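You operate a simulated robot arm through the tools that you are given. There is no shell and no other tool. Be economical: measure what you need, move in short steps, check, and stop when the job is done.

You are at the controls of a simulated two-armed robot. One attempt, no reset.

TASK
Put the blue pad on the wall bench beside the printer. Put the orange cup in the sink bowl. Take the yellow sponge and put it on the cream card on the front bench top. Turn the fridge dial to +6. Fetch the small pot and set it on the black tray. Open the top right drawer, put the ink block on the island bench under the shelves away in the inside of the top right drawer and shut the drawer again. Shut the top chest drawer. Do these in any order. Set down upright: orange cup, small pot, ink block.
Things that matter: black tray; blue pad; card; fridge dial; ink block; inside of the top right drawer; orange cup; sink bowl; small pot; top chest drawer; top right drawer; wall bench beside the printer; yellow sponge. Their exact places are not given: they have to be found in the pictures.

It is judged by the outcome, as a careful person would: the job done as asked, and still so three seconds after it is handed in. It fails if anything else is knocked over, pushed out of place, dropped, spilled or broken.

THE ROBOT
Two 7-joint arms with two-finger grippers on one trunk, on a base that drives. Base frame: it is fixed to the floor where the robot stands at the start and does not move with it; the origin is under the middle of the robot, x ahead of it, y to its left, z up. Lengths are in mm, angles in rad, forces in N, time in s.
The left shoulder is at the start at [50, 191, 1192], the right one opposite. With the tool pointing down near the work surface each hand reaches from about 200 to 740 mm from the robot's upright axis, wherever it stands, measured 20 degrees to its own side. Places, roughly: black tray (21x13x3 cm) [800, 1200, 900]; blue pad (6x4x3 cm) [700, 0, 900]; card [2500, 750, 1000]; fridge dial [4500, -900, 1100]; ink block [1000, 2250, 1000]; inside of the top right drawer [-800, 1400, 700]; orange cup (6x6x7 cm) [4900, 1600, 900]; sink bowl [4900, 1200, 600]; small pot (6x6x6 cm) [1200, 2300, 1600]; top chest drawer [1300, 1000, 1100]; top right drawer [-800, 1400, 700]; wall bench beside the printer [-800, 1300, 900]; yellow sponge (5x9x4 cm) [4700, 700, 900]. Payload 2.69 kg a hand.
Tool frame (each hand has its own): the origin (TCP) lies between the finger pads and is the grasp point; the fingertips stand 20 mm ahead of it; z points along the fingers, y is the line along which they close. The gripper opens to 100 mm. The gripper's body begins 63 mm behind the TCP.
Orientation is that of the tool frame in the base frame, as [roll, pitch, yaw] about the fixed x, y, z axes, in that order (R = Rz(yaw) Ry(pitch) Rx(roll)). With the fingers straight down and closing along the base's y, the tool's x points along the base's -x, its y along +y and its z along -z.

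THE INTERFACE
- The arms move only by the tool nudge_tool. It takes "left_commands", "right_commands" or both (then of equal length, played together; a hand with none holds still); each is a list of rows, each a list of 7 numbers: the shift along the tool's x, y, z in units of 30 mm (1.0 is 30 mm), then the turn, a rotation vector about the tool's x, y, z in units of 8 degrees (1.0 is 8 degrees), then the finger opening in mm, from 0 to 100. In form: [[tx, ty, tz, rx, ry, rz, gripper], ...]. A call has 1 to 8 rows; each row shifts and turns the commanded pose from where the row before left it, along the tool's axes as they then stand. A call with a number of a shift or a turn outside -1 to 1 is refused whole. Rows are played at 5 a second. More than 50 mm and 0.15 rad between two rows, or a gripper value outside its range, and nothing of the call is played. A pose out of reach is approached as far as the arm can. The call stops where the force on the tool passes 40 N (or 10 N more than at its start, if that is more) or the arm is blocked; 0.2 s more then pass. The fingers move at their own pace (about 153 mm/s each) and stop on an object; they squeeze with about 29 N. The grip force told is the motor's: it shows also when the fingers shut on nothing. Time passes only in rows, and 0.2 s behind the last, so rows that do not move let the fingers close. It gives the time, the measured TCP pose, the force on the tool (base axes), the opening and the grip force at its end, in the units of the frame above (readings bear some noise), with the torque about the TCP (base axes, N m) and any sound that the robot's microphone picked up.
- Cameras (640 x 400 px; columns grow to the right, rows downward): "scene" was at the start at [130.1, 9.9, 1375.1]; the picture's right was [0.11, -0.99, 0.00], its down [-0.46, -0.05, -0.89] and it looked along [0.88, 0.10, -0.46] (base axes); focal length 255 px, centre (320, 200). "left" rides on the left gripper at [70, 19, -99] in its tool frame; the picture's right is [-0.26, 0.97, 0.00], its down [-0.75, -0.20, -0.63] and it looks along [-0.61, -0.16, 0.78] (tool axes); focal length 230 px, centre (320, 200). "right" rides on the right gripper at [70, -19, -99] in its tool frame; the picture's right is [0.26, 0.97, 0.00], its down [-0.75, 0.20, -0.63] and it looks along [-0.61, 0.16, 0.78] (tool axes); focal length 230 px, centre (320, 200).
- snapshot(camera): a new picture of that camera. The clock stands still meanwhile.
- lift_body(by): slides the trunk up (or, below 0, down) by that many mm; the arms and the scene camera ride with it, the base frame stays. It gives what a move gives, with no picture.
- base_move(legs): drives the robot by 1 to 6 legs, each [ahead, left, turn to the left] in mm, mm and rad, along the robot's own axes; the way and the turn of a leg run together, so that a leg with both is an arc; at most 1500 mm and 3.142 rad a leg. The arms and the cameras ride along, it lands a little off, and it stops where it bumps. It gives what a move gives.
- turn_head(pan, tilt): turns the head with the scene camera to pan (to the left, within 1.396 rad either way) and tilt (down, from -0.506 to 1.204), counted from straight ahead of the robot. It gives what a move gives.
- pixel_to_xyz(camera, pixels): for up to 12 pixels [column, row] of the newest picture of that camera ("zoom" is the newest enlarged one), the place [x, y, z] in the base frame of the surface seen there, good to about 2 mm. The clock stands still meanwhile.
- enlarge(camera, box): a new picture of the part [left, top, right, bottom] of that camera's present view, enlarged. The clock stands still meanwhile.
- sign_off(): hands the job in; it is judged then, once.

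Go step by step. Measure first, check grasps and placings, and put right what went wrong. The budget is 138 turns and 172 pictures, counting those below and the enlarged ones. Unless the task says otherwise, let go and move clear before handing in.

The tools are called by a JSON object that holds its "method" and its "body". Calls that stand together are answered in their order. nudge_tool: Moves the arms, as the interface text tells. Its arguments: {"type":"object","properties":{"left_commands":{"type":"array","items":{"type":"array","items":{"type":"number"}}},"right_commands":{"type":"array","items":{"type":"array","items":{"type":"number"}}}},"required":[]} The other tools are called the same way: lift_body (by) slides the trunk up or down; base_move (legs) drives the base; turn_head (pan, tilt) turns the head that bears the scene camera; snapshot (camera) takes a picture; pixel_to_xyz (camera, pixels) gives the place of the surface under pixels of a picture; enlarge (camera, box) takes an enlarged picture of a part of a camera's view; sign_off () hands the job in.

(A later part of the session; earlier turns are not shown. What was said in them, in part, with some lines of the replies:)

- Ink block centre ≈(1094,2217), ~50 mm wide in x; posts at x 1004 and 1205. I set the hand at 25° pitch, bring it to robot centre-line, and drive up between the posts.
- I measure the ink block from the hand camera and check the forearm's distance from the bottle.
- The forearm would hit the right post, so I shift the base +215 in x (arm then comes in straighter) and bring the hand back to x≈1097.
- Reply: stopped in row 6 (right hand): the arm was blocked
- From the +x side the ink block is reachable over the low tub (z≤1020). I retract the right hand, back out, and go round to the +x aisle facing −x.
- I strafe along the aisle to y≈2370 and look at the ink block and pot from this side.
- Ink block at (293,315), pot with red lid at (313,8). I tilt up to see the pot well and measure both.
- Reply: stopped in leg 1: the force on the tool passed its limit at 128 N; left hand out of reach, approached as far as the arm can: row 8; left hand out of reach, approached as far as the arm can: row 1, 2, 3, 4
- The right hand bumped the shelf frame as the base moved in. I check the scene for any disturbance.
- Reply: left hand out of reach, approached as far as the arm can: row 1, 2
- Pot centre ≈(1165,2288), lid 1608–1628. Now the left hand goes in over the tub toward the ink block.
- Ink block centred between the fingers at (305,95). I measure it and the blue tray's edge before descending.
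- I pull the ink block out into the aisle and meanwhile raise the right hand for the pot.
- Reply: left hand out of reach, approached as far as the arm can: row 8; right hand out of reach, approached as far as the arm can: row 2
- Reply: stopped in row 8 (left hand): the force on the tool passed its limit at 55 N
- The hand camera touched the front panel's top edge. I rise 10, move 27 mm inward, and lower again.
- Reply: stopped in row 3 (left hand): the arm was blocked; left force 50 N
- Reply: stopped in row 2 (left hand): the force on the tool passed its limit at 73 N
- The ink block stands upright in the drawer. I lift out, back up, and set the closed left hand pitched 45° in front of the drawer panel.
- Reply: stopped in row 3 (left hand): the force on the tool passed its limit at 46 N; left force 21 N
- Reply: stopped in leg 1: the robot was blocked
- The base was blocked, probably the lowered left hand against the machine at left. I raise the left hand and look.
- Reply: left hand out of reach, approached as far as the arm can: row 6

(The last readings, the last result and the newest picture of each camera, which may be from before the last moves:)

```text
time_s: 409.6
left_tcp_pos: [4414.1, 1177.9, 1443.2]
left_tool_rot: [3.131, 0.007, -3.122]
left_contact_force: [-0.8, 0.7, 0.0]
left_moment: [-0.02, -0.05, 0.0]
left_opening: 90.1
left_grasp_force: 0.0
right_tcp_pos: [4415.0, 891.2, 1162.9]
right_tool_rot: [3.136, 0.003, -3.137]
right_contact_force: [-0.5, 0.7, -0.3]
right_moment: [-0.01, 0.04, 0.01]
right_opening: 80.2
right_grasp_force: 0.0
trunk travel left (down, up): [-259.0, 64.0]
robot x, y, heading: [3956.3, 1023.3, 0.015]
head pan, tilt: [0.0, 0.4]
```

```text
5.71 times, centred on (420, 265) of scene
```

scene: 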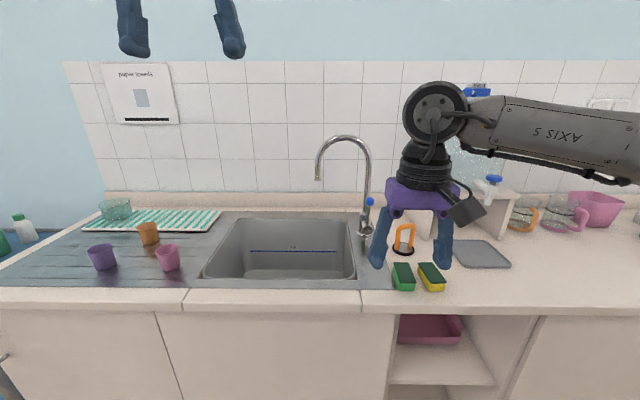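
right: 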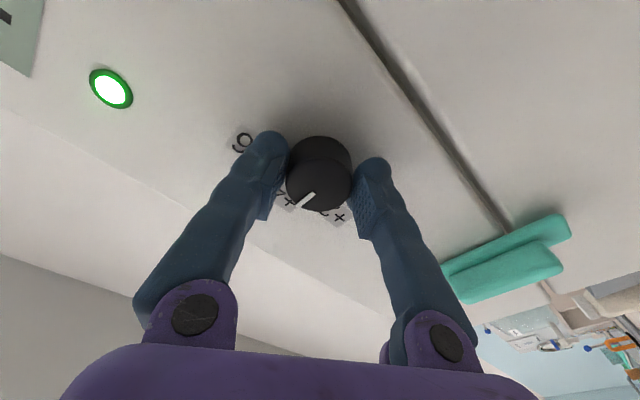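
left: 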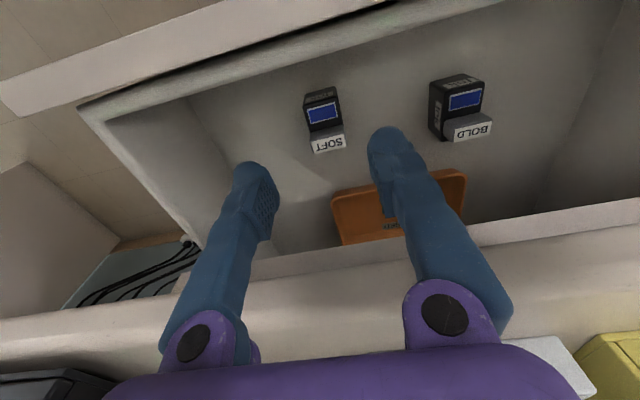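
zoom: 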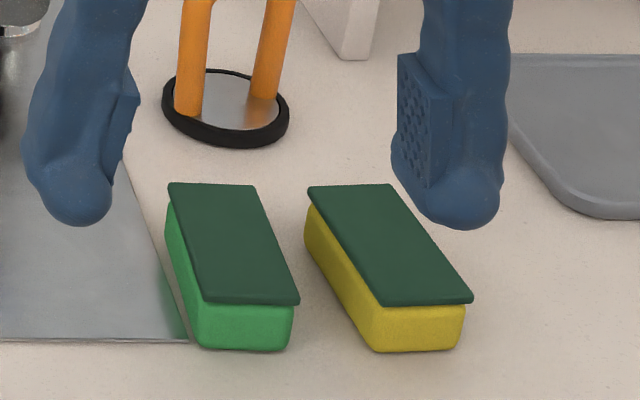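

Sponge centre ≈(4659,724), yaw ≈9°, top 936. I drive in, align the right hand over it, descend partway, and check; I also probe the sink floor.

{"method": "pixel_to_xyz", "body": {"camera": "scene", "pixels": [[250, 275], [290, 272], [330, 275], [215, 275], [245, 222], [350, 222], [352, 275], [320, 180], [103, 262]]}}

{"method": "base_move", "body": {"legs": [[200, -162, -0.01]]}}

{"method": "nudge_tool", "body": {"right_commands": [[-0.75, 0, 0, 0, 0, -0.6, 62], [-0.75, 0, 0, 0, 0, -0.5, 62], [0, 0, 1, 0, 0, 0, 62], [0, 0, 1, 0, 0, 0, 62], [0, 0, 1, 0, 0, 0, 62], [0, 0, 1, 0, 0, 0, 62], [0, 0, 1, 0, 0, 0, 62], [0, 0, 0.5, 0, 0, 0, 62]]}}

{"method": "snapshot", "body": {"camera": "right"}}

```text
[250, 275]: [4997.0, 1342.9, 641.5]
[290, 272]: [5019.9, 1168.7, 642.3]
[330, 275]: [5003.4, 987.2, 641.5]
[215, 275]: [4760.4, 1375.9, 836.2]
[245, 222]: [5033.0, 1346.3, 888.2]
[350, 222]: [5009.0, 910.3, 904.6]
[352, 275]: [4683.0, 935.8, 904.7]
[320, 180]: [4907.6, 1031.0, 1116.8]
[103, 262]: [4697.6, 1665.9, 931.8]
```

```text
time_s: 411.7
left_tcp_pos: [4616.6, 1000.6, 1442.8]
left_tool_rot: [3.13, 0.007, -3.138]
left_contact_force: [0.3, -0.4, -0.4]
left_moment: [0.0, 0.02, -0.01]
left_opening: 90.2
left_grasp_force: 0.1
right_tcp_pos: [4612.2, 714.3, 1163.0]
right_tool_rot: [3.138, -0.002, 3.134]
right_contact_force: [-0.7, -0.1, -0.1]
right_moment: [0.01, -0.01, -0.04]
right_opening: 80.0
right_grasp_force: 0.0
trunk travel left (down, up): [-259.0, 64.0]
robot x, y, heading: [4154.7, 855.4, -0.007]
head pan, tilt: [0.0, 0.4]
```

```text
time_s: 413.5
left_tcp_pos: [4616.4, 1001.4, 1441.6]
left_tool_rot: [3.133, 0.008, -3.138]
left_contact_force: [-0.2, 0.1, 0.9]
left_moment: [0.04, -0.03, -0.04]
left_opening: 90.1
left_grasp_force: 0.0
right_tcp_pos: [4656.9, 715.7, 998.8]
right_tool_rot: [3.138, 0.0, -2.998]
right_contact_force: [-0.1, -0.4, -0.3]
right_moment: [-0.05, -0.03, 0.01]
right_opening: 61.8
right_grasp_force: 0.1
trunk travel left (down, up): [-259.0, 64.0]
robot x, y, heading: [4156.0, 850.1, -0.0]
head pan, tilt: [0.0, 0.4]
```

```text
22 pictures are left
```

right: 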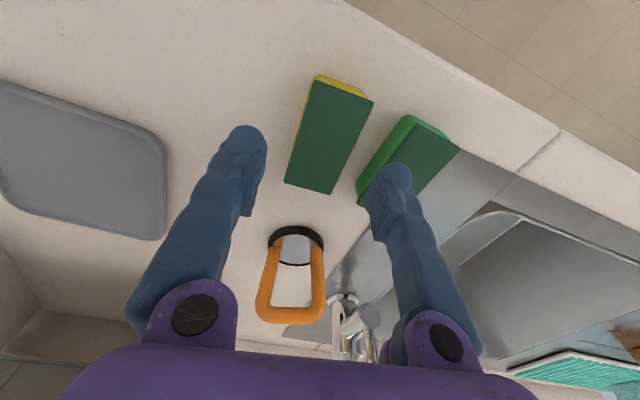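

Sponge seen from the hand at (328,135); I measure its corners to fine-align.

{"method": "pixel_to_xyz", "body": {"camera": "right", "pixels": [[318, 84], [368, 101], [290, 180], [328, 190], [328, 135], [360, 195], [410, 122]]}}

```text
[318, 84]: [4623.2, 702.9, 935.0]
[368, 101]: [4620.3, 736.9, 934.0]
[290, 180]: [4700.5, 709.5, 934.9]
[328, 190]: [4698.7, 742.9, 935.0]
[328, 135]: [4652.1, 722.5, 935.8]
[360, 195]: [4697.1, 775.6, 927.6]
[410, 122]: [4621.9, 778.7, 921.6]
```

Centre (4661,723), yaw ≈5°. I grip the sponge, lift, then move over to the cup and lower the left hand above it.

{"method": "nudge_tool", "body": {"right_commands": [[-0.13, 0.24, 0.5, 0, 0, 0.42, 62], [0, 0, 1, 0, 0, 0, 62], [0, 0, 1, 0, 0, 0, 62], [0, 0, 0, 0, 0, 0, 10], [0, 0, 0, 0, 0, 0, 10], [0, 0, 0, 0, 0, 0, 10]]}}

{"method": "nudge_tool", "body": {"right_commands": [[0, 0, -1, 0, 0, 0, 10], [0, 0, -1, 0, 0, 0, 10], [0, 0, -1, 0, 0, 0, 10], [0, 0, -1, 0, 0, 0, 10], [0, 0, -1, 0, 0, 0, 10], [0, 0, -1, 0, 0, 0, 10], [0, 0, -1, 0, 0, 0, 10], [0, 0, -1, 0, 0, 0, 10]]}}

{"method": "base_move", "body": {"legs": [[0, 633, 0], [40, 0, 0]]}}

{"method": "nudge_tool", "body": {"left_commands": [[-0.86, 0, 1, 0, 0, 0, 90], [-0.86, 0, 1, 0, 0, 0, 90], [-0.86, 0, 1, 0, 0, 0, 90], [-0.86, 0, 1, 0, 0, 0, 90], [-0.86, 0, 1, 0, 0, 0, 90], [-0.86, 0, 1, 0, 0, 0, 90], [-0.86, 0, 1, 0, 0, 0, 90], [-0.5, 0, 1, 0, 0, 0, 90]]}}

{"method": "nudge_tool", "body": {"left_commands": [[0, 0, 1, 0, 0, 0, 90], [0, 0, 1, 0, 0, 0, 90], [0, 0, 1, 0, 0, 0, 90], [0, 0, 1, 0, 0, 0, 90], [0, 0, 0.7, 0, 0, 0, 90]]}}

{"method": "snapshot", "body": {"camera": "left"}}

{"method": "snapshot", "body": {"camera": "scene"}}

```text
time_s: 414.9
left_tcp_pos: [4616.6, 1002.5, 1442.0]
left_tool_rot: [3.131, 0.008, -3.137]
left_contact_force: [0.0, 0.2, -0.6]
left_moment: [0.01, -0.02, -0.02]
left_opening: 90.1
left_grasp_force: 0.0
right_tcp_pos: [4660.8, 725.1, 921.0]
right_tool_rot: [3.137, 0.0, -3.056]
right_contact_force: [0.5, -0.2, -0.3]
right_moment: [-0.01, -0.06, 0.0]
right_opening: 41.7
right_grasp_force: 28.7
trunk travel left (down, up): [-259.0, 64.0]
robot x, y, heading: [4154.1, 853.3, -0.004]
head pan, tilt: [0.0, 0.4]
```

```text
time_s: 416.7
left_tcp_pos: [4614.8, 1002.4, 1443.4]
left_tool_rot: [3.134, 0.007, -3.138]
left_contact_force: [0.3, 1.2, 0.4]
left_moment: [-0.03, -0.01, 0.01]
left_opening: 89.8
left_grasp_force: 0.1
right_tcp_pos: [4657.9, 723.7, 1163.9]
right_tool_rot: [3.136, 0.002, -3.057]
right_contact_force: [0.5, 0.0, -0.3]
right_moment: [-0.02, 0.0, -0.01]
right_opening: 41.9
right_grasp_force: 28.9
trunk travel left (down, up): [-259.0, 64.0]
robot x, y, heading: [4151.4, 852.3, -0.0]
head pan, tilt: [0.0, 0.4]
```

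```text
time_s: 423.2
left_tcp_pos: [4663.1, 1628.7, 1442.7]
left_tool_rot: [3.133, 0.006, 3.132]
left_contact_force: [-0.6, 0.4, -0.2]
left_moment: [0.01, 0.08, 0.03]
left_opening: 89.8
left_grasp_force: 0.1
right_tcp_pos: [4703.2, 1348.4, 1164.2]
right_tool_rot: [3.136, 0.002, -3.07]
right_contact_force: [0.1, 0.4, -0.2]
right_moment: [0.03, 0.01, -0.01]
right_opening: 41.7
right_grasp_force: 29.1
trunk travel left (down, up): [-259.0, 64.0]
robot x, y, heading: [4203.0, 1483.7, -0.012]
head pan, tilt: [0.0, 0.4]
```

```text
time_s: 425.0
left_tcp_pos: [4858.8, 1627.4, 1204.7]
left_tool_rot: [3.132, 0.004, 3.134]
left_contact_force: [-0.3, 0.3, 0.1]
left_moment: [0.02, -0.01, -0.03]
left_opening: 89.9
left_grasp_force: 0.0
right_tcp_pos: [4702.8, 1349.4, 1164.2]
right_tool_rot: [3.137, 0.003, -3.068]
right_contact_force: [-0.1, 0.0, 0.4]
right_moment: [0.07, 0.0, 0.0]
right_opening: 41.7
right_grasp_force: 29.1
trunk travel left (down, up): [-259.0, 64.0]
robot x, y, heading: [4198.8, 1485.7, -0.011]
head pan, tilt: [0.0, 0.4]
```

```text
time_s: 426.2
left_tcp_pos: [4861.4, 1626.7, 1063.5]
left_tool_rot: [3.132, 0.011, 3.132]
left_contact_force: [0.7, -0.3, 0.3]
left_moment: [-0.02, -0.01, -0.01]
left_opening: 90.1
left_grasp_force: 0.0
right_tcp_pos: [4703.0, 1349.5, 1164.6]
right_tool_rot: [3.137, 0.002, -3.069]
right_contact_force: [-0.6, -0.3, -0.4]
right_moment: [-0.01, -0.01, 0.02]
right_opening: 41.7
right_grasp_force: 29.2
trunk travel left (down, up): [-259.0, 64.0]
robot x, y, heading: [4202.3, 1483.5, -0.014]
head pan, tilt: [0.0, 0.4]
```

```text
21 pictures are left
```

left: 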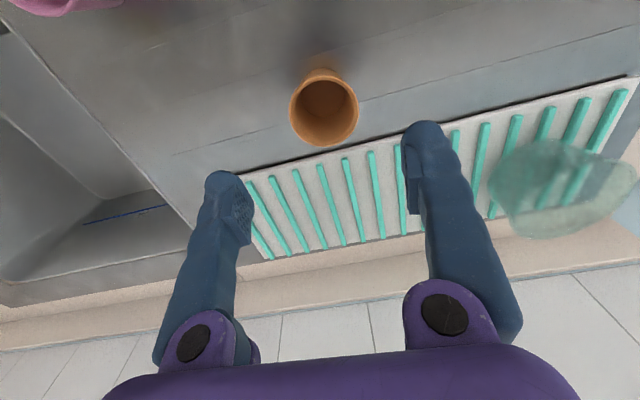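

```text
20 pictures are left
```

scene: 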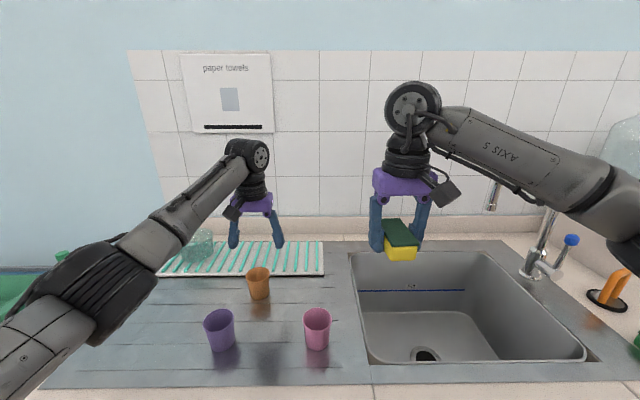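

The cup is at (324,108) in the left view; I measure its rim.

{"method": "pixel_to_xyz", "body": {"camera": "left", "pixels": [[292, 110], [357, 110], [324, 78], [324, 146], [340, 143], [324, 70], [450, 105]]}}

{"method": "pixel_to_xyz", "body": {"camera": "scene", "pixels": [[400, 330], [480, 330], [370, 340], [352, 260], [440, 345], [259, 295], [259, 270]]}}

```text
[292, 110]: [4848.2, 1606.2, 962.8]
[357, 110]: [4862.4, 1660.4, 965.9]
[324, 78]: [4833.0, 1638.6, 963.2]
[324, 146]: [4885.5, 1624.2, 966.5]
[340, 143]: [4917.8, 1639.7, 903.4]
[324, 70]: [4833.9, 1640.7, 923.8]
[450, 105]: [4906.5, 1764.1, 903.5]
```

```text
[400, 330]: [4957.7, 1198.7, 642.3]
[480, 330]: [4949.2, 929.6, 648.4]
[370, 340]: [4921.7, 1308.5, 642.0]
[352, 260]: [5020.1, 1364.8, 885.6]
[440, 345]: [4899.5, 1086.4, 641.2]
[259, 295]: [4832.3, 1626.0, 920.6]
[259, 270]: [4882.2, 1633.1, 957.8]
```

Cup centre (4859,1633), rim 965. I grip it, lift both hands, and strafe to bring it over the sink bowl at y≈1230, x≈4800.

{"method": "nudge_tool", "body": {"left_commands": [[0.07, 0.2, 1, 0, 0, 0, 90], [0, 0, 1, 0, 0, 0, 90], [0, 0, 1, 0, 0, 0, 90], [0, 0, 1, 0, 0, 0, 90], [0, 0, 0.4, 0, 0, 0, 90], [0, 0, 0, 0, 0, 0, 30], [0, 0, 0, 0, 0, 0, 30], [0, 0, 0, 0, 0, 0, 30]]}}

{"method": "nudge_tool", "body": {"left_commands": [[0, 0, -1, 0, 0, 0, 30], [0, 0, -1, 0, 0, 0, 30], [0, 0, -1, 0, 0, 0, 30], [0, 0, -1, 0, 0, 0, 30], [0, 0, -1, 0, 0, 0, 30], [0.7, 0, -0.7, 0, 0, 0, 30], [0.7, 0, 0, 0, 0, 0, 30], [0.6, 0, 0, 0, 0, 0, 30]], "right_commands": [[0, 0, -1, 0, 0, 0, 10], [0, 0, -1, 0, 0, 0, 10], [0, 0, -1, 0, 0, 0, 10], [0, 0, -1, 0, 0, 0, 10], [0.5, 0, 0, 0, 0, 0, 10], [0.5, 0, 0, 0, 0, 0, 10], [0.5, 0, 0, 0, 0, 0, 10], [0.5, 0, 0, 0, 0, 0, 10]]}}

{"method": "base_move", "body": {"legs": [[0, -403, 0.012]]}}

{"method": "snapshot", "body": {"camera": "left"}}

```text
time_s: 428.0
left_tcp_pos: [4862.4, 1636.8, 931.1]
left_tool_rot: [3.133, 0.006, 3.131]
left_contact_force: [-0.4, -0.2, -0.5]
left_moment: [0.0, 0.02, 0.0]
left_opening: 52.9
left_grasp_force: 29.1
right_tcp_pos: [4702.8, 1349.6, 1163.4]
right_tool_rot: [3.135, 0.004, -3.068]
right_contact_force: [-0.5, -0.7, -0.6]
right_moment: [0.01, -0.02, 0.01]
right_opening: 41.7
right_grasp_force: 29.0
trunk travel left (down, up): [-259.0, 64.0]
robot x, y, heading: [4199.4, 1482.0, -0.016]
head pan, tilt: [0.0, 0.4]
```

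```text
time_s: 429.8
left_tcp_pos: [4801.2, 1635.4, 1103.7]
left_tool_rot: [3.131, 0.006, 3.13]
left_contact_force: [-0.6, -0.4, -0.8]
left_moment: [-0.03, 0.01, -0.04]
left_opening: 52.4
left_grasp_force: 28.4
right_tcp_pos: [4640.4, 1345.5, 1282.1]
right_tool_rot: [3.136, 0.003, -3.069]
right_contact_force: [0.5, 0.5, 0.0]
right_moment: [0.02, -0.01, 0.02]
right_opening: 41.5
right_grasp_force: 29.0
trunk travel left (down, up): [-259.0, 64.0]
robot x, y, heading: [4196.7, 1482.0, -0.017]
head pan, tilt: [0.0, 0.4]
```

```text
time_s: 434.0
left_tcp_pos: [4795.7, 1229.7, 1103.9]
left_tool_rot: [3.132, 0.007, -3.138]
left_contact_force: [-0.5, 0.0, -0.2]
left_moment: [0.01, 0.0, 0.01]
left_opening: 52.5
left_grasp_force: 28.8
right_tcp_pos: [4640.2, 935.9, 1283.7]
right_tool_rot: [3.136, -0.001, -3.053]
right_contact_force: [-0.8, 0.7, 0.2]
right_moment: [0.0, -0.02, -0.02]
right_opening: 41.9
right_grasp_force: 28.9
trunk travel left (down, up): [-259.0, 64.0]
robot x, y, heading: [4195.8, 1073.4, 0.001]
head pan, tilt: [0.0, 0.4]
```

```text
19 pictures are left
```

left: 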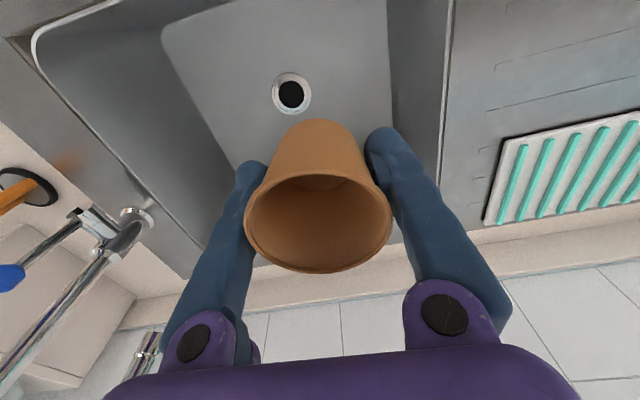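

Cup held upright over the bowl, landing spot beside the drain. I lower trunk 120 and the arm 300 to just above the sink floor.

{"method": "lift_body", "body": {"by": -120}}

{"method": "nudge_tool", "body": {"left_commands": [[0, 0, 1, 0, 0, 0, 30], [0, 0, 1, 0, 0, 0, 30], [0, 0, 1, 0, 0, 0, 30], [0, 0, 1, 0, 0, 0, 30], [0, 0, 1, 0, 0, 0, 30], [0, 0, 1, 0, 0, 0, 30]]}}

{"method": "nudge_tool", "body": {"left_commands": [[0, 0, 1, 0, 0, 0, 30], [0, 0, 1, 0, 0, 0, 30], [0, 0, 1, 0, 0, 0, 30], [0, 0, 0.8, 0, 0, 0, 30]]}}

{"method": "snapshot", "body": {"camera": "scene"}}

```text
time_s: 435.5
left_tcp_pos: [4795.5, 1230.0, 984.4]
left_tool_rot: [3.134, 0.01, -3.137]
left_contact_force: [0.2, 0.0, 0.0]
left_moment: [-0.02, 0.0, 0.01]
left_opening: 52.5
left_grasp_force: 28.8
right_tcp_pos: [4638.8, 937.0, 1162.8]
right_tool_rot: [3.137, 0.002, -3.052]
right_contact_force: [0.3, 0.3, -0.2]
right_moment: [-0.01, 0.0, -0.01]
right_opening: 41.6
right_grasp_force: 29.0
trunk travel left (down, up): [-139.0, 184.0]
robot x, y, heading: [4197.7, 1067.5, 0.004]
head pan, tilt: [0.0, 0.4]
```

```text
time_s: 436.9
left_tcp_pos: [4797.6, 1230.0, 805.8]
left_tool_rot: [3.131, 0.011, -3.134]
left_contact_force: [-0.2, 0.5, -1.0]
left_moment: [0.03, -0.03, 0.01]
left_opening: 52.4
left_grasp_force: 28.6
right_tcp_pos: [4640.2, 936.7, 1163.8]
right_tool_rot: [3.135, 0.0, -3.053]
right_contact_force: [0.5, 0.9, 0.4]
right_moment: [0.01, -0.01, -0.04]
right_opening: 41.6
right_grasp_force: 28.8
trunk travel left (down, up): [-139.0, 184.0]
robot x, y, heading: [4199.3, 1070.3, 0.0]
head pan, tilt: [0.0, 0.4]
```

```text
time_s: 437.9
left_tcp_pos: [4850.1, 1258.3, 796.6]
left_tool_rot: [3.117, 0.187, -3.102]
left_contact_force: [-0.3, 0.5, -0.2]
left_moment: [-0.02, 0.01, -0.01]
left_opening: 52.3
left_grasp_force: 29.2
right_tcp_pos: [4631.8, 937.4, 1163.5]
right_tool_rot: [3.132, 0.011, -3.047]
right_contact_force: [1.1, -0.5, -0.7]
right_moment: [0.07, 0.02, -0.03]
right_opening: 41.8
right_grasp_force: 28.6
trunk travel left (down, up): [-139.0, 184.0]
robot x, y, heading: [4198.8, 1068.3, 0.008]
head pan, tilt: [0.0, 0.4]
stopped in row 4 (left hand): the arm was blocked; the commanded pose is now the measured one
```

```text
18 pictures are left
```

scene: 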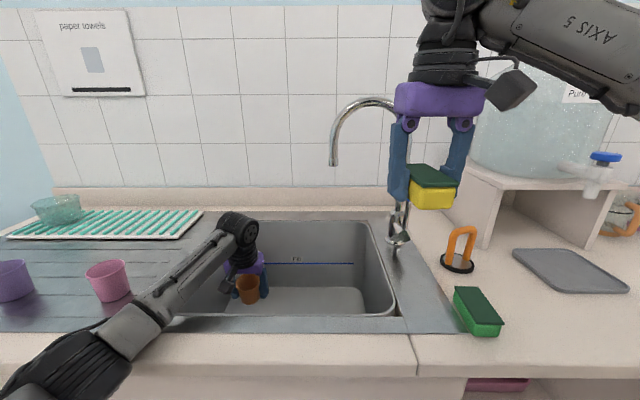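

The forearm lies on the counter because the trunk is low. I raise the trunk fully, re-level the hand, and lower again with a steeper forearm.

{"method": "lift_body", "body": {"by": 182}}

{"method": "nudge_tool", "body": {"left_commands": [[0.8, -0.45, 0, 0, 0.7, 0.1, 30], [0.8, -0.45, 0, 0, 0.65, 0.1, 30], [0, 0, 0, 0, 0, 0, 30]]}}

{"method": "nudge_tool", "body": {"left_commands": [[0, 0, 1, 0, 0, 0, 30], [0, 0, 1, 0, 0, 0, 30], [0, 0, 1, 0, 0, 0, 30], [0, 0, 1, 0, 0, 0, 30], [0, 0, 1, 0, 0, 0, 30], [0, 0, 1, 0, 0, 0, 30], [0, 0, 1, 0, 0, 0, 30], [0, 0, 1, 0, 0, 0, 30]]}}

{"method": "nudge_tool", "body": {"left_commands": [[0, 0, 0.8, 0, 0, 0, 30], [0, 0, 0.8, 0, 0, 0, 30], [0, 0, 0, 0, 0, 0, 30]]}}

{"method": "snapshot", "body": {"camera": "scene"}}

```text
time_s: 439.9
left_tcp_pos: [4853.7, 1255.4, 966.2]
left_tool_rot: [3.122, 0.161, -3.108]
left_contact_force: [-0.7, -0.7, -0.6]
left_moment: [0.02, -0.01, -0.01]
left_opening: 52.5
left_grasp_force: 29.1
right_tcp_pos: [4641.1, 939.6, 1344.2]
right_tool_rot: [3.136, 0.002, -3.051]
right_contact_force: [-0.1, 0.6, -1.5]
right_moment: [-0.05, -0.01, -0.02]
right_opening: 41.8
right_grasp_force: 28.9
trunk travel left (down, up): [-321.0, 2.0]
robot x, y, heading: [4201.0, 1070.1, 0.009]
head pan, tilt: [0.0, 0.4]
```

```text
time_s: 440.7
left_tcp_pos: [4805.3, 1228.3, 959.3]
left_tool_rot: [3.12, -0.027, -3.131]
left_contact_force: [1.0, 0.5, -0.7]
left_moment: [-0.01, -0.03, 0.02]
left_opening: 52.3
left_grasp_force: 29.0
right_tcp_pos: [4640.6, 940.3, 1344.2]
right_tool_rot: [3.136, 0.001, -3.049]
right_contact_force: [0.3, 0.7, 0.2]
right_moment: [0.03, 0.0, -0.03]
right_opening: 41.8
right_grasp_force: 28.6
trunk travel left (down, up): [-321.0, 2.0]
robot x, y, heading: [4197.5, 1063.3, 0.002]
head pan, tilt: [0.0, 0.4]
```

```text
time_s: 442.5
left_tcp_pos: [4797.0, 1232.0, 734.5]
left_tool_rot: [3.122, -0.026, -3.132]
left_contact_force: [-0.9, -0.9, -0.7]
left_moment: [-0.01, -0.03, -0.02]
left_opening: 52.4
left_grasp_force: 28.7
left hand out of reach, approached as far as the arm can: row 8
right_tcp_pos: [4640.6, 941.1, 1344.9]
right_tool_rot: [3.136, 0.001, -3.05]
right_contact_force: [0.1, -0.3, 0.0]
right_moment: [-0.02, -0.01, -0.04]
right_opening: 41.7
right_grasp_force: 29.4
trunk travel left (down, up): [-321.0, 2.0]
robot x, y, heading: [4194.1, 1071.5, 0.004]
head pan, tilt: [0.0, 0.4]
```

```text
time_s: 443.3
left_tcp_pos: [4780.1, 1234.0, 708.8]
left_tool_rot: [3.121, -0.024, -3.134]
left_contact_force: [-0.7, -1.0, 0.3]
left_moment: [0.01, 0.03, 0.0]
left_opening: 52.2
left_grasp_force: 28.8
left hand out of reach, approached as far as the arm can: row 1, 2
right_tcp_pos: [4640.8, 940.0, 1345.8]
right_tool_rot: [3.137, 0.002, -3.05]
right_contact_force: [-0.8, -0.4, 0.6]
right_moment: [0.04, -0.01, 0.03]
right_opening: 41.6
right_grasp_force: 28.8
trunk travel left (down, up): [-321.0, 2.0]
robot x, y, heading: [4199.5, 1070.8, 0.005]
head pan, tilt: [0.0, 0.4]
```

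```text
17 pictures are left
```

scene: 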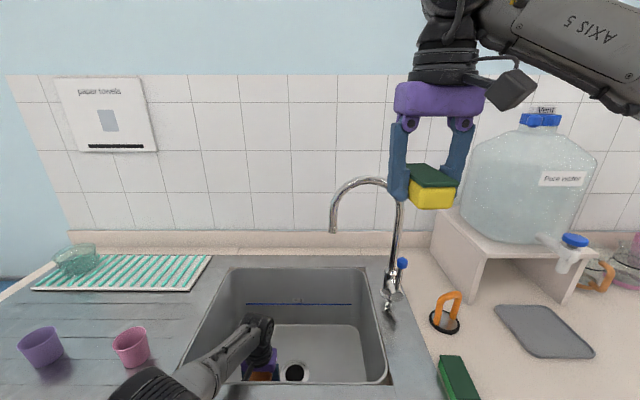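

The arm is at its limit 32 mm above floor contact; lowering the trunk 30 sets the cup down. Then I release, withdraw upward, check, and drive round to the front-bench aisle.

{"method": "lift_body", "body": {"by": -30}}

{"method": "nudge_tool", "body": {"left_commands": [[0, 0, 0, 0, 0, 0, 30], [0, 0, 0, 0, 0, 0, 56], [0, 0, 0, 0, 0, 0, 62], [0, 0, 0, 0, 0, 0, 74], [0, 0, 0, 0, 0, 0, 74]]}}

{"method": "lift_body", "body": {"by": 30}}

{"method": "nudge_tool", "body": {"left_commands": [[0, 0, -1, 0, 0, 0, 74], [0, 0, -1, 0, 0, 0, 74], [0, 0, -1, 0, 0, 0, 74], [0, 0, -1, 0, 0, 0, 74], [0, 0, -1, 0, 0, 0, 74], [0, 0, -1, 0, 0, 0, 74], [0, 0, -1, 0, 0, 0, 74], [0, 0, -1, 0, 0, 0, 74]]}}

{"method": "snapshot", "body": {"camera": "left"}}

{"method": "nudge_tool", "body": {"left_commands": [[0, 0, -1, 0, 0, 0, 74], [0, 0, -1, 0, 0, 0, 74], [0, 0, -1, 0, 0, 0, 74], [1, 0, -1, 0, 0, 0, 74], [1, 0, -1, 0, 0, 0, 74], [1, 0, -1, 0, 0, 0, 74], [1, 0, -1, 0, 0, 0, 74], [1, 0, -1, 0, 0, 0, 74]]}}

```text
time_s: 444.1
left_tcp_pos: [4780.4, 1232.8, 678.1]
left_tool_rot: [3.12, -0.025, -3.132]
left_contact_force: [-0.3, 0.6, -0.6]
left_moment: [-0.01, -0.01, -0.01]
left_opening: 52.1
left_grasp_force: 28.6
right_tcp_pos: [4641.5, 938.9, 1314.5]
right_tool_rot: [3.136, 0.002, -3.048]
right_contact_force: [0.9, 0.4, -0.6]
right_moment: [0.01, -0.02, -0.01]
right_opening: 41.3
right_grasp_force: 29.2
trunk travel left (down, up): [-291.0, 32.0]
robot x, y, heading: [4197.5, 1073.1, 0.004]
head pan, tilt: [0.0, 0.4]
```

```text
time_s: 445.2
left_tcp_pos: [4780.6, 1233.9, 677.9]
left_tool_rot: [3.121, -0.028, -3.131]
left_contact_force: [-0.3, -0.1, 0.0]
left_moment: [0.04, 0.02, 0.02]
left_opening: 74.1
left_grasp_force: 0.0
right_tcp_pos: [4641.2, 940.2, 1313.5]
right_tool_rot: [3.135, 0.002, -3.049]
right_contact_force: [0.3, -0.5, -0.4]
right_moment: [0.03, 0.03, -0.02]
right_opening: 41.8
right_grasp_force: 28.9
trunk travel left (down, up): [-291.0, 32.0]
robot x, y, heading: [4201.9, 1070.9, 0.008]
head pan, tilt: [0.0, 0.4]
```

```text
time_s: 446.0
left_tcp_pos: [4779.0, 1234.0, 708.2]
left_tool_rot: [3.12, -0.029, -3.131]
left_contact_force: [0.3, 0.1, 0.0]
left_moment: [-0.02, 0.01, 0.01]
left_opening: 74.0
left_grasp_force: 0.0
right_tcp_pos: [4641.7, 940.0, 1344.0]
right_tool_rot: [3.138, 0.0, -3.049]
right_contact_force: [0.0, -1.0, 0.7]
right_moment: [0.02, 0.03, -0.04]
right_opening: 41.4
right_grasp_force: 29.2
trunk travel left (down, up): [-321.0, 2.0]
robot x, y, heading: [4198.1, 1067.8, 0.005]
head pan, tilt: [0.0, 0.4]
```

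```text
time_s: 447.8
left_tcp_pos: [4787.5, 1227.9, 950.3]
left_tool_rot: [3.12, -0.027, -3.131]
left_contact_force: [-0.1, 1.1, 0.9]
left_moment: [0.01, 0.0, 0.0]
left_opening: 74.2
left_grasp_force: 0.0
right_tcp_pos: [4641.6, 939.0, 1345.0]
right_tool_rot: [3.136, 0.001, -3.048]
right_contact_force: [0.1, -0.6, 0.3]
right_moment: [0.0, 0.0, -0.03]
right_opening: 41.6
right_grasp_force: 29.4
trunk travel left (down, up): [-321.0, 2.0]
robot x, y, heading: [4202.2, 1071.8, 0.003]
head pan, tilt: [0.0, 0.4]
```

```text
16 pictures are left
```

left: 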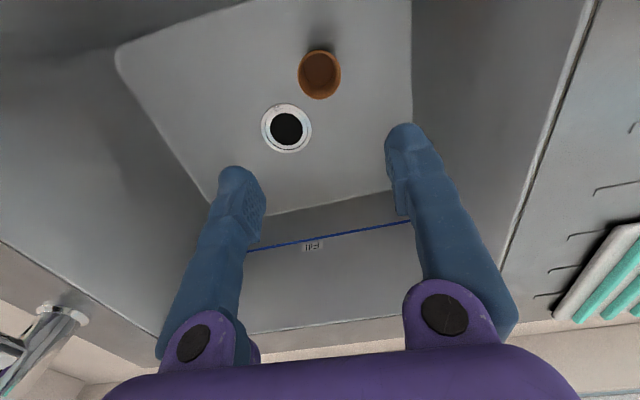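

```text
time_s: 449.6
left_tcp_pos: [4644.7, 1222.5, 1190.6]
left_tool_rot: [3.118, -0.027, -3.132]
left_contact_force: [-0.3, -0.3, -0.5]
left_moment: [-0.06, -0.02, 0.02]
left_opening: 74.1
left_grasp_force: 0.1
right_tcp_pos: [4639.6, 939.6, 1344.5]
right_tool_rot: [3.137, 0.002, -3.05]
right_contact_force: [-0.1, -0.8, -0.1]
right_moment: [0.0, 0.04, 0.0]
right_opening: 41.5
right_grasp_force: 28.5
trunk travel left (down, up): [-321.0, 2.0]
robot x, y, heading: [4193.4, 1068.4, 0.007]
head pan, tilt: [0.0, 0.4]
```

The cup stands upright in the sink. I raise the left hand and drive round to the aisle in front of the front bench.

{"method": "nudge_tool", "body": {"left_commands": [[0.5, 0, -1, 0, 0, 0, 74], [0.5, 0, -1, 0, 0, 0, 74], [0.5, 0, -1, 0, 0, 0, 74], [0.5, 0, -1, 0, 0, 0, 74], [0.5, 0, -0.5, 0, 0, 0, 40]], "right_commands": [[0.7, 0, 0, 0, 0, 0, 10], [0.7, 0, 0, 0, 0, 0, 10], [0.7, 0, 0, 0, 0, 0, 10], [0, 0, 0, 0, 0, 0, 10], [0, 0, 0, 0, 0, 0, 10]]}}

{"method": "base_move", "body": {"legs": [[-543, 0, -0.007], [0, -1500, 0], [0, -475, 0], [-1500, 0, 0], [-300, 0, 0], [0, 1500, 0]]}}

{"method": "turn_head", "body": {"pan": 0.1, "tilt": 0.5}}

{"method": "snapshot", "body": {"camera": "scene"}}

```text
time_s: 450.8
left_tcp_pos: [4570.5, 1220.9, 1332.3]
left_tool_rot: [3.12, -0.028, -3.133]
left_contact_force: [0.0, -0.5, 0.1]
left_moment: [0.0, -0.03, 0.0]
left_opening: 40.2
left_grasp_force: 0.1
right_tcp_pos: [4578.1, 935.0, 1344.1]
right_tool_rot: [3.136, 0.005, -3.05]
right_contact_force: [-0.1, -0.1, -0.4]
right_moment: [-0.02, -0.01, 0.0]
right_opening: 41.7
right_grasp_force: 28.9
trunk travel left (down, up): [-321.0, 2.0]
robot x, y, heading: [4198.3, 1066.3, 0.001]
head pan, tilt: [0.0, 0.4]
```

```text
time_s: 492.6
left_tcp_pos: [2246.4, 689.3, 1330.1]
left_tool_rot: [3.12, -0.025, 3.141]
left_contact_force: [-0.2, 0.5, -0.2]
left_moment: [-0.05, 0.03, -0.02]
left_opening: 39.9
left_grasp_force: 0.1
right_tcp_pos: [2249.2, 404.0, 1343.0]
right_tool_rot: [3.135, 0.0, -3.058]
right_contact_force: [-0.2, -1.0, -0.5]
right_moment: [0.0, -0.01, -0.05]
right_opening: 41.7
right_grasp_force: 29.2
trunk travel left (down, up): [-321.0, 2.0]
robot x, y, heading: [1872.3, 543.8, -0.003]
head pan, tilt: [0.0, 0.4]
```

```text
time_s: 493.3
left_tcp_pos: [2246.5, 689.5, 1331.5]
left_tool_rot: [3.119, -0.027, 3.142]
left_contact_force: [0.7, -0.1, 0.3]
left_moment: [0.01, 0.02, -0.04]
left_opening: 40.0
left_grasp_force: 0.1
right_tcp_pos: [2252.3, 403.8, 1342.7]
right_tool_rot: [3.137, 0.003, -3.057]
right_contact_force: [0.5, -0.2, 0.4]
right_moment: [0.0, -0.01, 0.0]
right_opening: 41.6
right_grasp_force: 29.6
trunk travel left (down, up): [-321.0, 2.0]
robot x, y, heading: [1874.5, 542.7, 0.001]
head pan, tilt: [0.099, 0.499]
```

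```text
15 pictures are left
```

scene: 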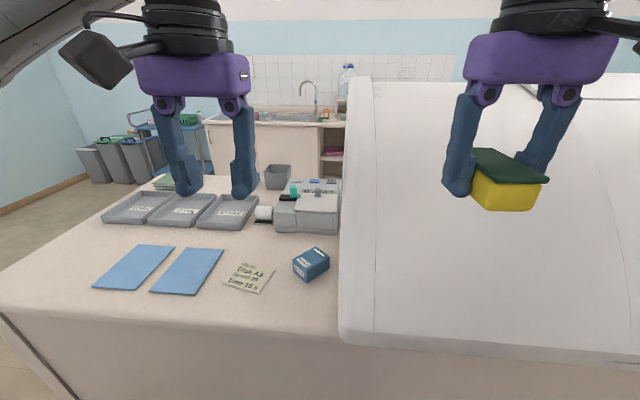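

The cream card is at (249,277). I measure its corners and neighbours.

{"method": "pixel_to_xyz", "body": {"camera": "scene", "pixels": [[242, 262], [274, 271], [223, 283], [260, 292], [249, 277], [295, 265], [308, 278], [208, 270], [345, 300], [250, 300]]}}

```text
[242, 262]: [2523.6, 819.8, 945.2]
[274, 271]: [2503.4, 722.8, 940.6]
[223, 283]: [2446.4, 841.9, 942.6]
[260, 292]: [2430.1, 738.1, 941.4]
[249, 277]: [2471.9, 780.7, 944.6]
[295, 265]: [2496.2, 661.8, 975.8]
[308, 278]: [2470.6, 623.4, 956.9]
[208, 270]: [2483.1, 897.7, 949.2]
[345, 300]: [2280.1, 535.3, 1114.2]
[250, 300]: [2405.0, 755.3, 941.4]
```

Card centre (2476,781), z≈942, edges yawed about −16°. I strafe, move the sponge over it, turn to match and lower to just above.

{"method": "base_move", "body": {"legs": [[0, 457, 0], [60, 0, 0]]}}

{"method": "nudge_tool", "body": {"right_commands": [[-0.87, -0.52, 0, 0, 0, 0, 10], [-0.87, -0.52, 0, 0, 0, 0, 10], [-0.87, -0.52, 0, 0, 0, 0, 10], [-0.87, -0.52, 0, 0, 0, 0, 10], [-0.87, -0.52, 0, 0, 0, 0, 10], [-0.87, -0.52, 0, 0, 0, 0, 10], [0, 0, 1, 0, 0, 1, 10], [0, 0, 1, 0, 0, 1, 10]]}}

{"method": "nudge_tool", "body": {"right_commands": [[0, 0, 1, 0, 0, 0.5, 10], [0, 0, 1, 0, 0, 0, 10], [0, 0, 1, 0, 0, 0, 10], [0, 0, 1, 0, 0, 0, 10], [0, 0, 1, 0, 0, 0, 10], [0, 0, 1, 0, 0, 0, 10], [0, 0, 1, 0, 0, 0, 10], [0, 0, 1, 0, 0, 0, 10]]}}

{"method": "snapshot", "body": {"camera": "right"}}

```text
time_s: 498.4
left_tcp_pos: [2302.8, 1150.8, 1332.0]
left_tool_rot: [3.121, -0.028, -3.127]
left_contact_force: [-0.1, -0.5, -0.3]
left_moment: [0.02, 0.03, -0.01]
left_opening: 39.9
left_grasp_force: 0.1
right_tcp_pos: [2312.0, 866.6, 1343.5]
right_tool_rot: [3.137, 0.002, -3.044]
right_contact_force: [0.2, -0.3, 0.0]
right_moment: [0.03, 0.03, -0.02]
right_opening: 41.8
right_grasp_force: 29.2
trunk travel left (down, up): [-321.0, 2.0]
robot x, y, heading: [1930.2, 998.9, 0.011]
head pan, tilt: [0.099, 0.499]
```

```text
time_s: 500.2
left_tcp_pos: [2302.3, 1151.3, 1330.9]
left_tool_rot: [3.118, -0.029, -3.127]
left_contact_force: [0.2, 0.3, -0.3]
left_moment: [0.0, 0.02, 0.0]
left_opening: 39.7
left_grasp_force: 0.0
right_tcp_pos: [2474.8, 789.7, 1284.4]
right_tool_rot: [3.136, 0.0, 2.958]
right_contact_force: [0.4, 0.3, 0.7]
right_moment: [0.0, 0.01, 0.0]
right_opening: 41.8
right_grasp_force: 29.0
trunk travel left (down, up): [-321.0, 2.0]
robot x, y, heading: [1930.2, 998.7, 0.01]
head pan, tilt: [0.099, 0.499]
```

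```text
time_s: 502.0
left_tcp_pos: [2302.7, 1151.8, 1330.7]
left_tool_rot: [3.119, -0.028, -3.128]
left_contact_force: [0.5, 0.1, 0.0]
left_moment: [-0.02, 0.01, 0.01]
left_opening: 40.1
left_grasp_force: 0.1
right_tcp_pos: [2473.9, 789.4, 1045.8]
right_tool_rot: [3.138, 0.0, 2.89]
right_contact_force: [0.3, 0.5, -0.4]
right_moment: [-0.01, 0.01, -0.03]
right_opening: 41.6
right_grasp_force: 29.6
trunk travel left (down, up): [-321.0, 2.0]
robot x, y, heading: [1928.3, 995.7, 0.009]
head pan, tilt: [0.099, 0.499]
```

```text
14 pictures are left
```

right: 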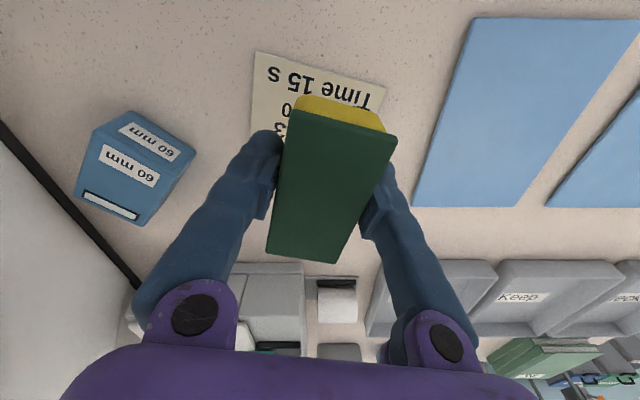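

Sponge is just over the card (8 mm off in y). I correct, lower to touch, release, check, then retract and turn to face the island chest.

{"method": "nudge_tool", "body": {"right_commands": [[-0.13, -0.24, 1, 0, 0, 0, 10], [0, 0, 1, 0, 0, 0, 10], [0, 0, 0.62, 0, 0, 0, 10], [0, 0, 0, 0, 0, 0, 10], [0, 0, 0, 0, 0, 0, 50], [0, 0, 0, 0, 0, 0, 60], [0, 0, -1, 0, 0, 0, 60], [0, 0, -1, 0, 0, 0, 60]]}}

{"method": "snapshot", "body": {"camera": "right"}}

{"method": "nudge_tool", "body": {"right_commands": [[0, 0, -1, 0, 0, 0, 60], [0, 0, -1, 0, 0, 0, 60], [0, 0, -1, 0, 0, 0, 40], [0, 0, -1, 0, 0, 0, 20], [0.8, 0, -1, 0, 0, 0, 0], [0.8, 0, -1, 0, 0, 0, 0], [0.8, 0, -1, 0, 0, 0, 0], [0.8, 0, -1, 0, 0, 0, 0]], "left_commands": [[0, 0, 0, 0, 0, 0, 0], [0, 0, 0, 0, 0, 0, 0], [0, 0, 0, 0, 0, 0, 0], [0, 0, 0, 0, 0, 0, 0], [0, 0, 0, 0, 0, 0, 0], [0, 0, 0, 0, 0, 0, 0], [0, 0, 0, 0, 0, 0, 0], [0, 0, 0, 0, 0, 0, 0]]}}

{"method": "base_move", "body": {"legs": [[-70, 0, 0], [0, 0, 3.13]]}}

{"method": "turn_head", "body": {"pan": 0.0, "tilt": 0.4}}

{"method": "snapshot", "body": {"camera": "scene"}}

```text
time_s: 503.8
left_tcp_pos: [2301.7, 1150.1, 1331.3]
left_tool_rot: [3.12, -0.026, -3.128]
left_contact_force: [-0.4, -0.3, -0.2]
left_moment: [0.03, -0.04, 0.01]
left_opening: 40.2
left_grasp_force: 0.1
right_tcp_pos: [2477.6, 782.9, 1027.4]
right_tool_rot: [3.136, 0.001, 2.889]
right_contact_force: [0.2, -0.1, -0.2]
right_moment: [0.02, -0.01, 0.02]
right_opening: 59.9
right_grasp_force: 0.0
trunk travel left (down, up): [-321.0, 2.0]
robot x, y, heading: [1930.5, 999.6, 0.007]
head pan, tilt: [0.099, 0.499]
```

```text
13 pictures are left
```

right: 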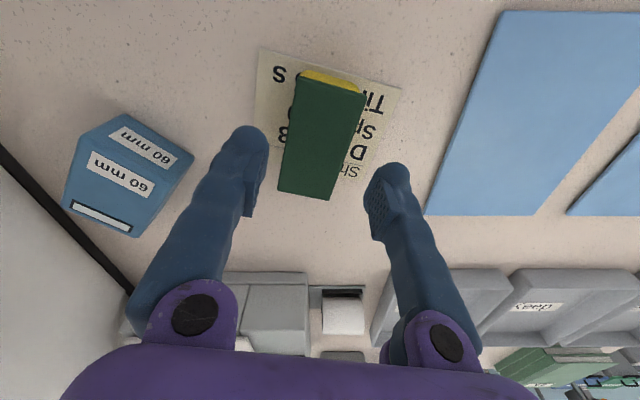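

```text
time_s: 505.6
left_tcp_pos: [2301.4, 1152.2, 1332.0]
left_tool_rot: [3.12, -0.026, -3.129]
left_contact_force: [-0.8, 0.4, 0.1]
left_moment: [-0.02, -0.01, 0.03]
left_opening: 0.0
left_grasp_force: 29.4
right_tcp_pos: [2381.6, 806.9, 1267.4]
right_tool_rot: [3.136, -0.001, 2.89]
right_contact_force: [-0.3, 0.1, 0.2]
right_moment: [0.0, 0.0, -0.01]
right_opening: 0.0
right_grasp_force: 29.6
trunk travel left (down, up): [-321.0, 2.0]
robot x, y, heading: [1932.0, 996.5, 0.009]
head pan, tilt: [0.099, 0.499]
```

```text
time_s: 514.1
left_tcp_pos: [1495.1, 825.0, 1331.2]
left_tool_rot: [3.121, -0.028, 0.073]
left_contact_force: [-0.2, -0.3, -0.2]
left_moment: [0.01, 0.02, -0.01]
left_opening: 0.0
left_grasp_force: 29.5
right_tcp_pos: [1393.3, 1162.7, 1265.9]
right_tool_rot: [3.136, 0.0, -0.194]
right_contact_force: [0.7, 0.1, 0.4]
right_moment: [0.0, 0.0, -0.01]
right_opening: 0.0
right_grasp_force: 29.3
trunk travel left (down, up): [-321.0, 2.0]
robot x, y, heading: [1855.4, 997.3, -3.074]
head pan, tilt: [0.099, 0.499]
```

```text
time_s: 514.8
left_tcp_pos: [1495.0, 824.8, 1331.7]
left_tool_rot: [3.12, -0.026, 0.071]
left_contact_force: [-0.1, -0.2, -0.5]
left_moment: [-0.03, 0.0, -0.03]
left_opening: 0.0
left_grasp_force: 29.1
right_tcp_pos: [1392.6, 1163.6, 1265.9]
right_tool_rot: [3.136, 0.0, -0.194]
right_contact_force: [-0.1, -0.4, 0.4]
right_moment: [0.01, 0.0, 0.03]
right_opening: 0.1
right_grasp_force: 28.6
trunk travel left (down, up): [-321.0, 2.0]
robot x, y, heading: [1856.9, 997.8, -3.078]
head pan, tilt: [0.0, 0.4]
```

```text
12 pictures are left
```

scene: 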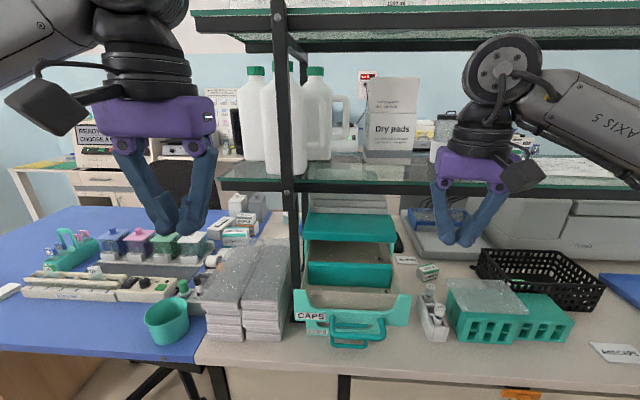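

The sponge lies on the card. In the chest one drawer (label CAPS, handle at (357,330)) is pulled out; I measure and enlarge it.

{"method": "pixel_to_xyz", "body": {"camera": "scene", "pixels": [[350, 318], [345, 340], [312, 300], [400, 310], [350, 297], [350, 275], [350, 250], [350, 228], [350, 262], [434, 310], [300, 330]]}}

{"method": "enlarge", "body": {"camera": "scene", "box": [270, 180, 450, 360]}}

```text
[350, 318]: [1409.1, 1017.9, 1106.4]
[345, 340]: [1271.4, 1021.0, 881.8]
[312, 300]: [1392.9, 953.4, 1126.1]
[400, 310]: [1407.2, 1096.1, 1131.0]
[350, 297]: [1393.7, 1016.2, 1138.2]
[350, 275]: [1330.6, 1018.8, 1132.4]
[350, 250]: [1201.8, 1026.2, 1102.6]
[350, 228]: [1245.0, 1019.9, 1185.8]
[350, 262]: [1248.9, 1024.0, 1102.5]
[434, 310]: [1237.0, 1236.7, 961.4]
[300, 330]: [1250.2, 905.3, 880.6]
```

```text
2.22 times, centred on (360, 270) of scene
5 turns are left
```

zoom: 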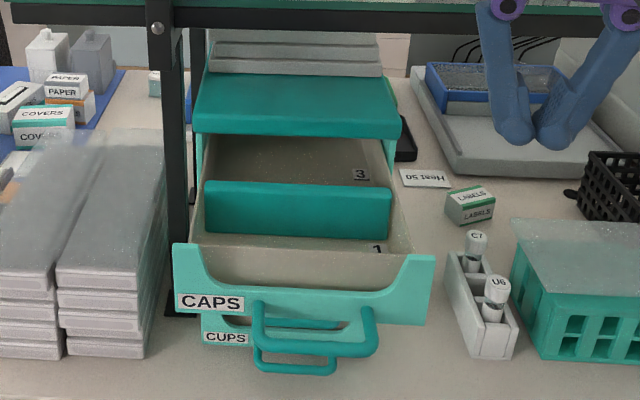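

Top drawer front is at x≈1405, z≈1085–1130, y≈1018; chest face ≈1250. I square up, pitch the closed left hand 45° in front of it and push it in with the arm.

{"method": "base_move", "body": {"legs": [[0, -178, -0.063]]}}

{"method": "nudge_tool", "body": {"left_commands": [[0, 0, 0.9, 0, -1, 0, 0], [0.13, 0, 0.88, 0, -1, 0, 0], [0.25, 0, 0.85, 0, -1, 0, 0], [0.36, 0, 0.81, 0, -1, 0, 0], [0.47, 0, 0.75, 0, -1, 0, 0], [0.57, 0, 0.68, 0, -0.6, 0, 0], [0.63, 0, 0.63, 0, 0, 0, 0], [0.6, 0, 0.6, 0, 0, 0, 0]]}}

{"method": "nudge_tool", "body": {"left_commands": [[-0.6, 0, 0.6, 0, 0, 0, 0], [-0.6, 0, 0.6, 0, 0, 0, 0], [-0.6, 0, 0.6, 0, 0, 0, 0], [-0.6, 0, 0.6, 0, 0, 0, 0], [-0.6, 0, 0.6, 0, 0, 0, 0], [-0.6, 0, 0.6, 0, 0, 0, 0], [-0.6, 0, 0.6, 0, 0, 0, 0], [-0.6, 0, 0.6, 0, 0, 0, 0]]}}

{"method": "snapshot", "body": {"camera": "scene"}}

{"method": "snapshot", "body": {"camera": "left"}}

```text
time_s: 516.9
left_tcp_pos: [1479.4, 1024.4, 1333.2]
left_tool_rot: [3.122, -0.025, 0.006]
left_contact_force: [0.0, -0.2, 0.0]
left_moment: [-0.01, -0.01, -0.01]
left_opening: 0.0
left_grasp_force: 28.8
right_tcp_pos: [1398.4, 1369.6, 1266.8]
right_tool_rot: [3.137, 0.001, -0.259]
right_contact_force: [0.2, 1.2, 0.5]
right_moment: [-0.02, -0.01, -0.02]
right_opening: 0.0
right_grasp_force: 29.2
trunk travel left (down, up): [-321.0, 2.0]
robot x, y, heading: [1856.5, 1171.9, -3.146]
head pan, tilt: [0.0, 0.4]
```

```text
time_s: 518.7
left_tcp_pos: [1458.8, 1035.4, 1125.5]
left_tool_rot: [3.112, 0.754, -0.016]
left_contact_force: [0.3, 0.9, -0.1]
left_moment: [0.0, -0.02, 0.0]
left_opening: 0.0
left_grasp_force: 28.6
left hand out of reach, approached as far as the arm can: row 6, 7
right_tcp_pos: [1397.3, 1370.5, 1267.3]
right_tool_rot: [3.136, -0.001, -0.257]
right_contact_force: [-0.4, 0.6, 0.9]
right_moment: [0.02, 0.0, 0.0]
right_opening: 0.0
right_grasp_force: 28.9
trunk travel left (down, up): [-321.0, 2.0]
robot x, y, heading: [1853.1, 1171.4, -3.141]
head pan, tilt: [0.0, 0.4]
```

```text
time_s: 520.2
left_tcp_pos: [1315.2, 1034.9, 1124.2]
left_tool_rot: [3.11, 0.747, -0.024]
left_contact_force: [32.1, -6.5, 13.9]
left_moment: [0.04, -0.32, 0.23]
left_opening: 6.2
left_grasp_force: 29.3
right_tcp_pos: [1400.7, 1367.6, 1266.1]
right_tool_rot: [3.136, -0.001, -0.258]
right_contact_force: [-0.7, -0.5, -0.5]
right_moment: [-0.03, -0.09, 0.01]
right_opening: 0.0
right_grasp_force: 28.8
trunk travel left (down, up): [-321.0, 2.0]
robot x, y, heading: [1849.1, 1173.5, -3.139]
head pan, tilt: [0.0, 0.4]
stopped in row 7 (left hand): the force on the tool passed its limit at 60 N (the readings are from after the stop); the commanded pose is now the measured one
```

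```text
10 pictures are left
```

scene: 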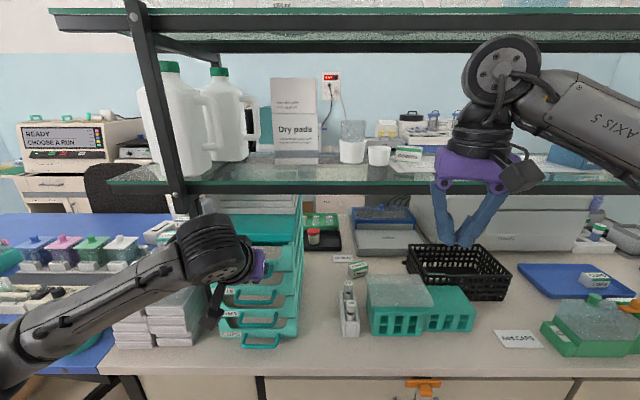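

```text
9 pictures are left
4 turns are left
```

left: 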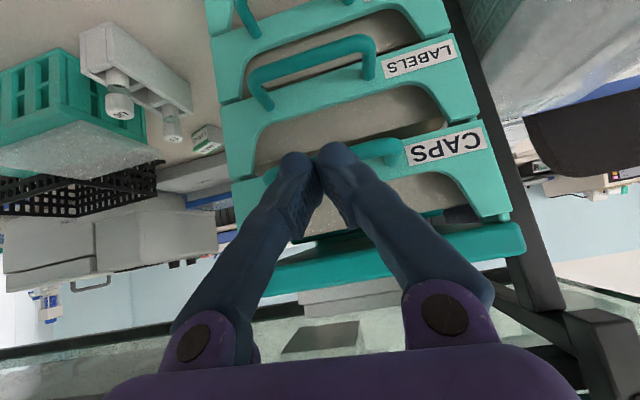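

The CAPS drawer now lines up with the others (push stopped at 60 N). I compare front positions, withdraw, and take a final look.

{"method": "pixel_to_xyz", "body": {"camera": "left", "pixels": [[440, 145], [490, 150], [420, 60], [465, 80], [240, 130], [480, 190], [500, 240]]}}

{"method": "nudge_tool", "body": {"left_commands": [[0.7, 0, -0.7, 0, 0, 0, 0], [0.7, 0, -0.7, 0, 0, 0, 0], [0.7, 0, -0.7, 0, 0, 0, 0], [0.7, 0, -0.7, 0, 0, 0, 0], [0, 0, -1, 0, 0, 0, 0], [0, 0, -1, 0, 0, 0, 0], [0, 0, -1, 0, 0, 0, 0]]}}

{"method": "base_move", "body": {"legs": [[-60, -150, 0]]}}

{"method": "turn_head", "body": {"pan": 0.45, "tilt": 0.4}}

{"method": "snapshot", "body": {"camera": "scene"}}

```text
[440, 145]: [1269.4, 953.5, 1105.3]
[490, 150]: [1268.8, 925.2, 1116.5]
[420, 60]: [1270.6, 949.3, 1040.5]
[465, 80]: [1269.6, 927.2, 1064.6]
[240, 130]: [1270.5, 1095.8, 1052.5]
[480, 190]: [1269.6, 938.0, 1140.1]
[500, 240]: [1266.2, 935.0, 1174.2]
```

```text
time_s: 521.8
left_tcp_pos: [1481.8, 1040.8, 1197.3]
left_tool_rot: [3.109, 0.745, -0.022]
left_contact_force: [0.3, 1.0, 0.2]
left_moment: [-0.03, 0.0, 0.02]
left_opening: 0.2
left_grasp_force: 30.0
left hand out of reach, approached as far as the arm can: row 6, 7
right_tcp_pos: [1398.1, 1370.3, 1267.0]
right_tool_rot: [3.137, 0.0, -0.259]
right_contact_force: [0.0, 0.6, 0.1]
right_moment: [0.01, -0.01, -0.01]
right_opening: 0.0
right_grasp_force: 29.5
trunk travel left (down, up): [-321.0, 2.0]
robot x, y, heading: [1855.2, 1174.2, -3.143]
head pan, tilt: [0.0, 0.4]
```

```text
time_s: 523.7
left_tcp_pos: [1538.1, 1188.2, 1198.7]
left_tool_rot: [3.108, 0.746, -0.024]
left_contact_force: [-0.2, -0.4, -0.2]
left_moment: [0.02, 0.02, 0.0]
left_opening: 0.0
left_grasp_force: 29.2
right_tcp_pos: [1456.7, 1518.0, 1267.0]
right_tool_rot: [3.137, -0.001, -0.258]
right_contact_force: [0.0, -0.2, 0.0]
right_moment: [0.01, -0.01, -0.02]
right_opening: 0.2
right_grasp_force: 29.5
trunk travel left (down, up): [-321.0, 2.0]
robot x, y, heading: [1910.3, 1319.4, -3.144]
head pan, tilt: [0.0, 0.4]
```

```text
time_s: 524.6
left_tcp_pos: [1539.9, 1188.0, 1197.5]
left_tool_rot: [3.107, 0.745, -0.025]
left_contact_force: [1.0, -0.6, 0.8]
left_moment: [0.0, 0.01, -0.01]
left_opening: 0.1
left_grasp_force: 29.5
right_tcp_pos: [1457.0, 1517.1, 1266.6]
right_tool_rot: [3.136, 0.001, -0.259]
right_contact_force: [0.1, -0.4, 0.0]
right_moment: [0.03, -0.01, 0.01]
right_opening: 0.1
right_grasp_force: 29.1
trunk travel left (down, up): [-321.0, 2.0]
robot x, y, heading: [1908.0, 1321.0, -3.143]
head pan, tilt: [0.45, 0.4]
```

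```text
8 pictures are left
3 turns are left
```

scene: 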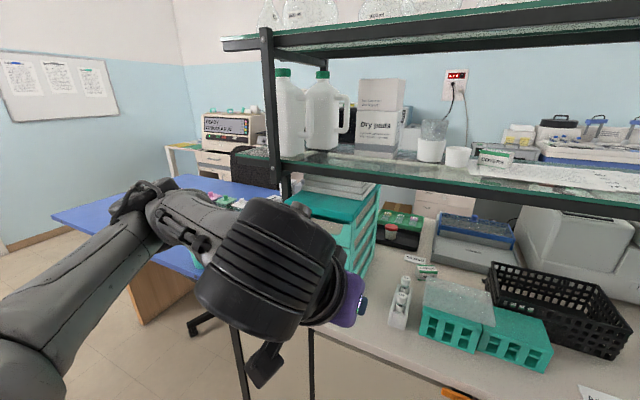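

All the drawer fronts in the chest are flush at x≈1269, and the pot stands on the tray. Everything is released and both hands are clear, so I hand in.

{"method": "sign_off", "body": {}}

```text
The job is handed in.
```

All seven tasks are done, but I knocked over one thing that was not part of the job. While turning near the island's far end, my right hand tipped over the tall "BLUE" dispenser bottle on the island bench. I set it back upright in what I judged to be its holder and nothing looked spilled, but I never saw exactly where it stood before.

- **Blue pad:** flat on the wall bench, between the grey machine and the printer.
- **Ink block and top right drawer:** the block stands upright inside. I then pushed the drawer until it would go no further; it looked flush with the others.
- **Small pot:** upright on the black tray's rear ledge.
- **Fridge dial:** pointing at +6. The display had climbed from +4.0 to +5.0 when I last looked; I did not see it reach +6.
- **Orange cup:** upright in the sink bowl, beside the drain.
- **Yellow sponge:** on the cream card on the front bench top. It may overhang the card by a few millimetres.
- **Top chest drawer:** shut, with its front level with the other drawers.

I also bumped the shelf frame, a machine on the island and the hood on the wall bench while moving. In the pictures afterwards nothing there looked shifted. One other bump while I was driving near the wall bench I could not identify; I saw nothing disturbed.
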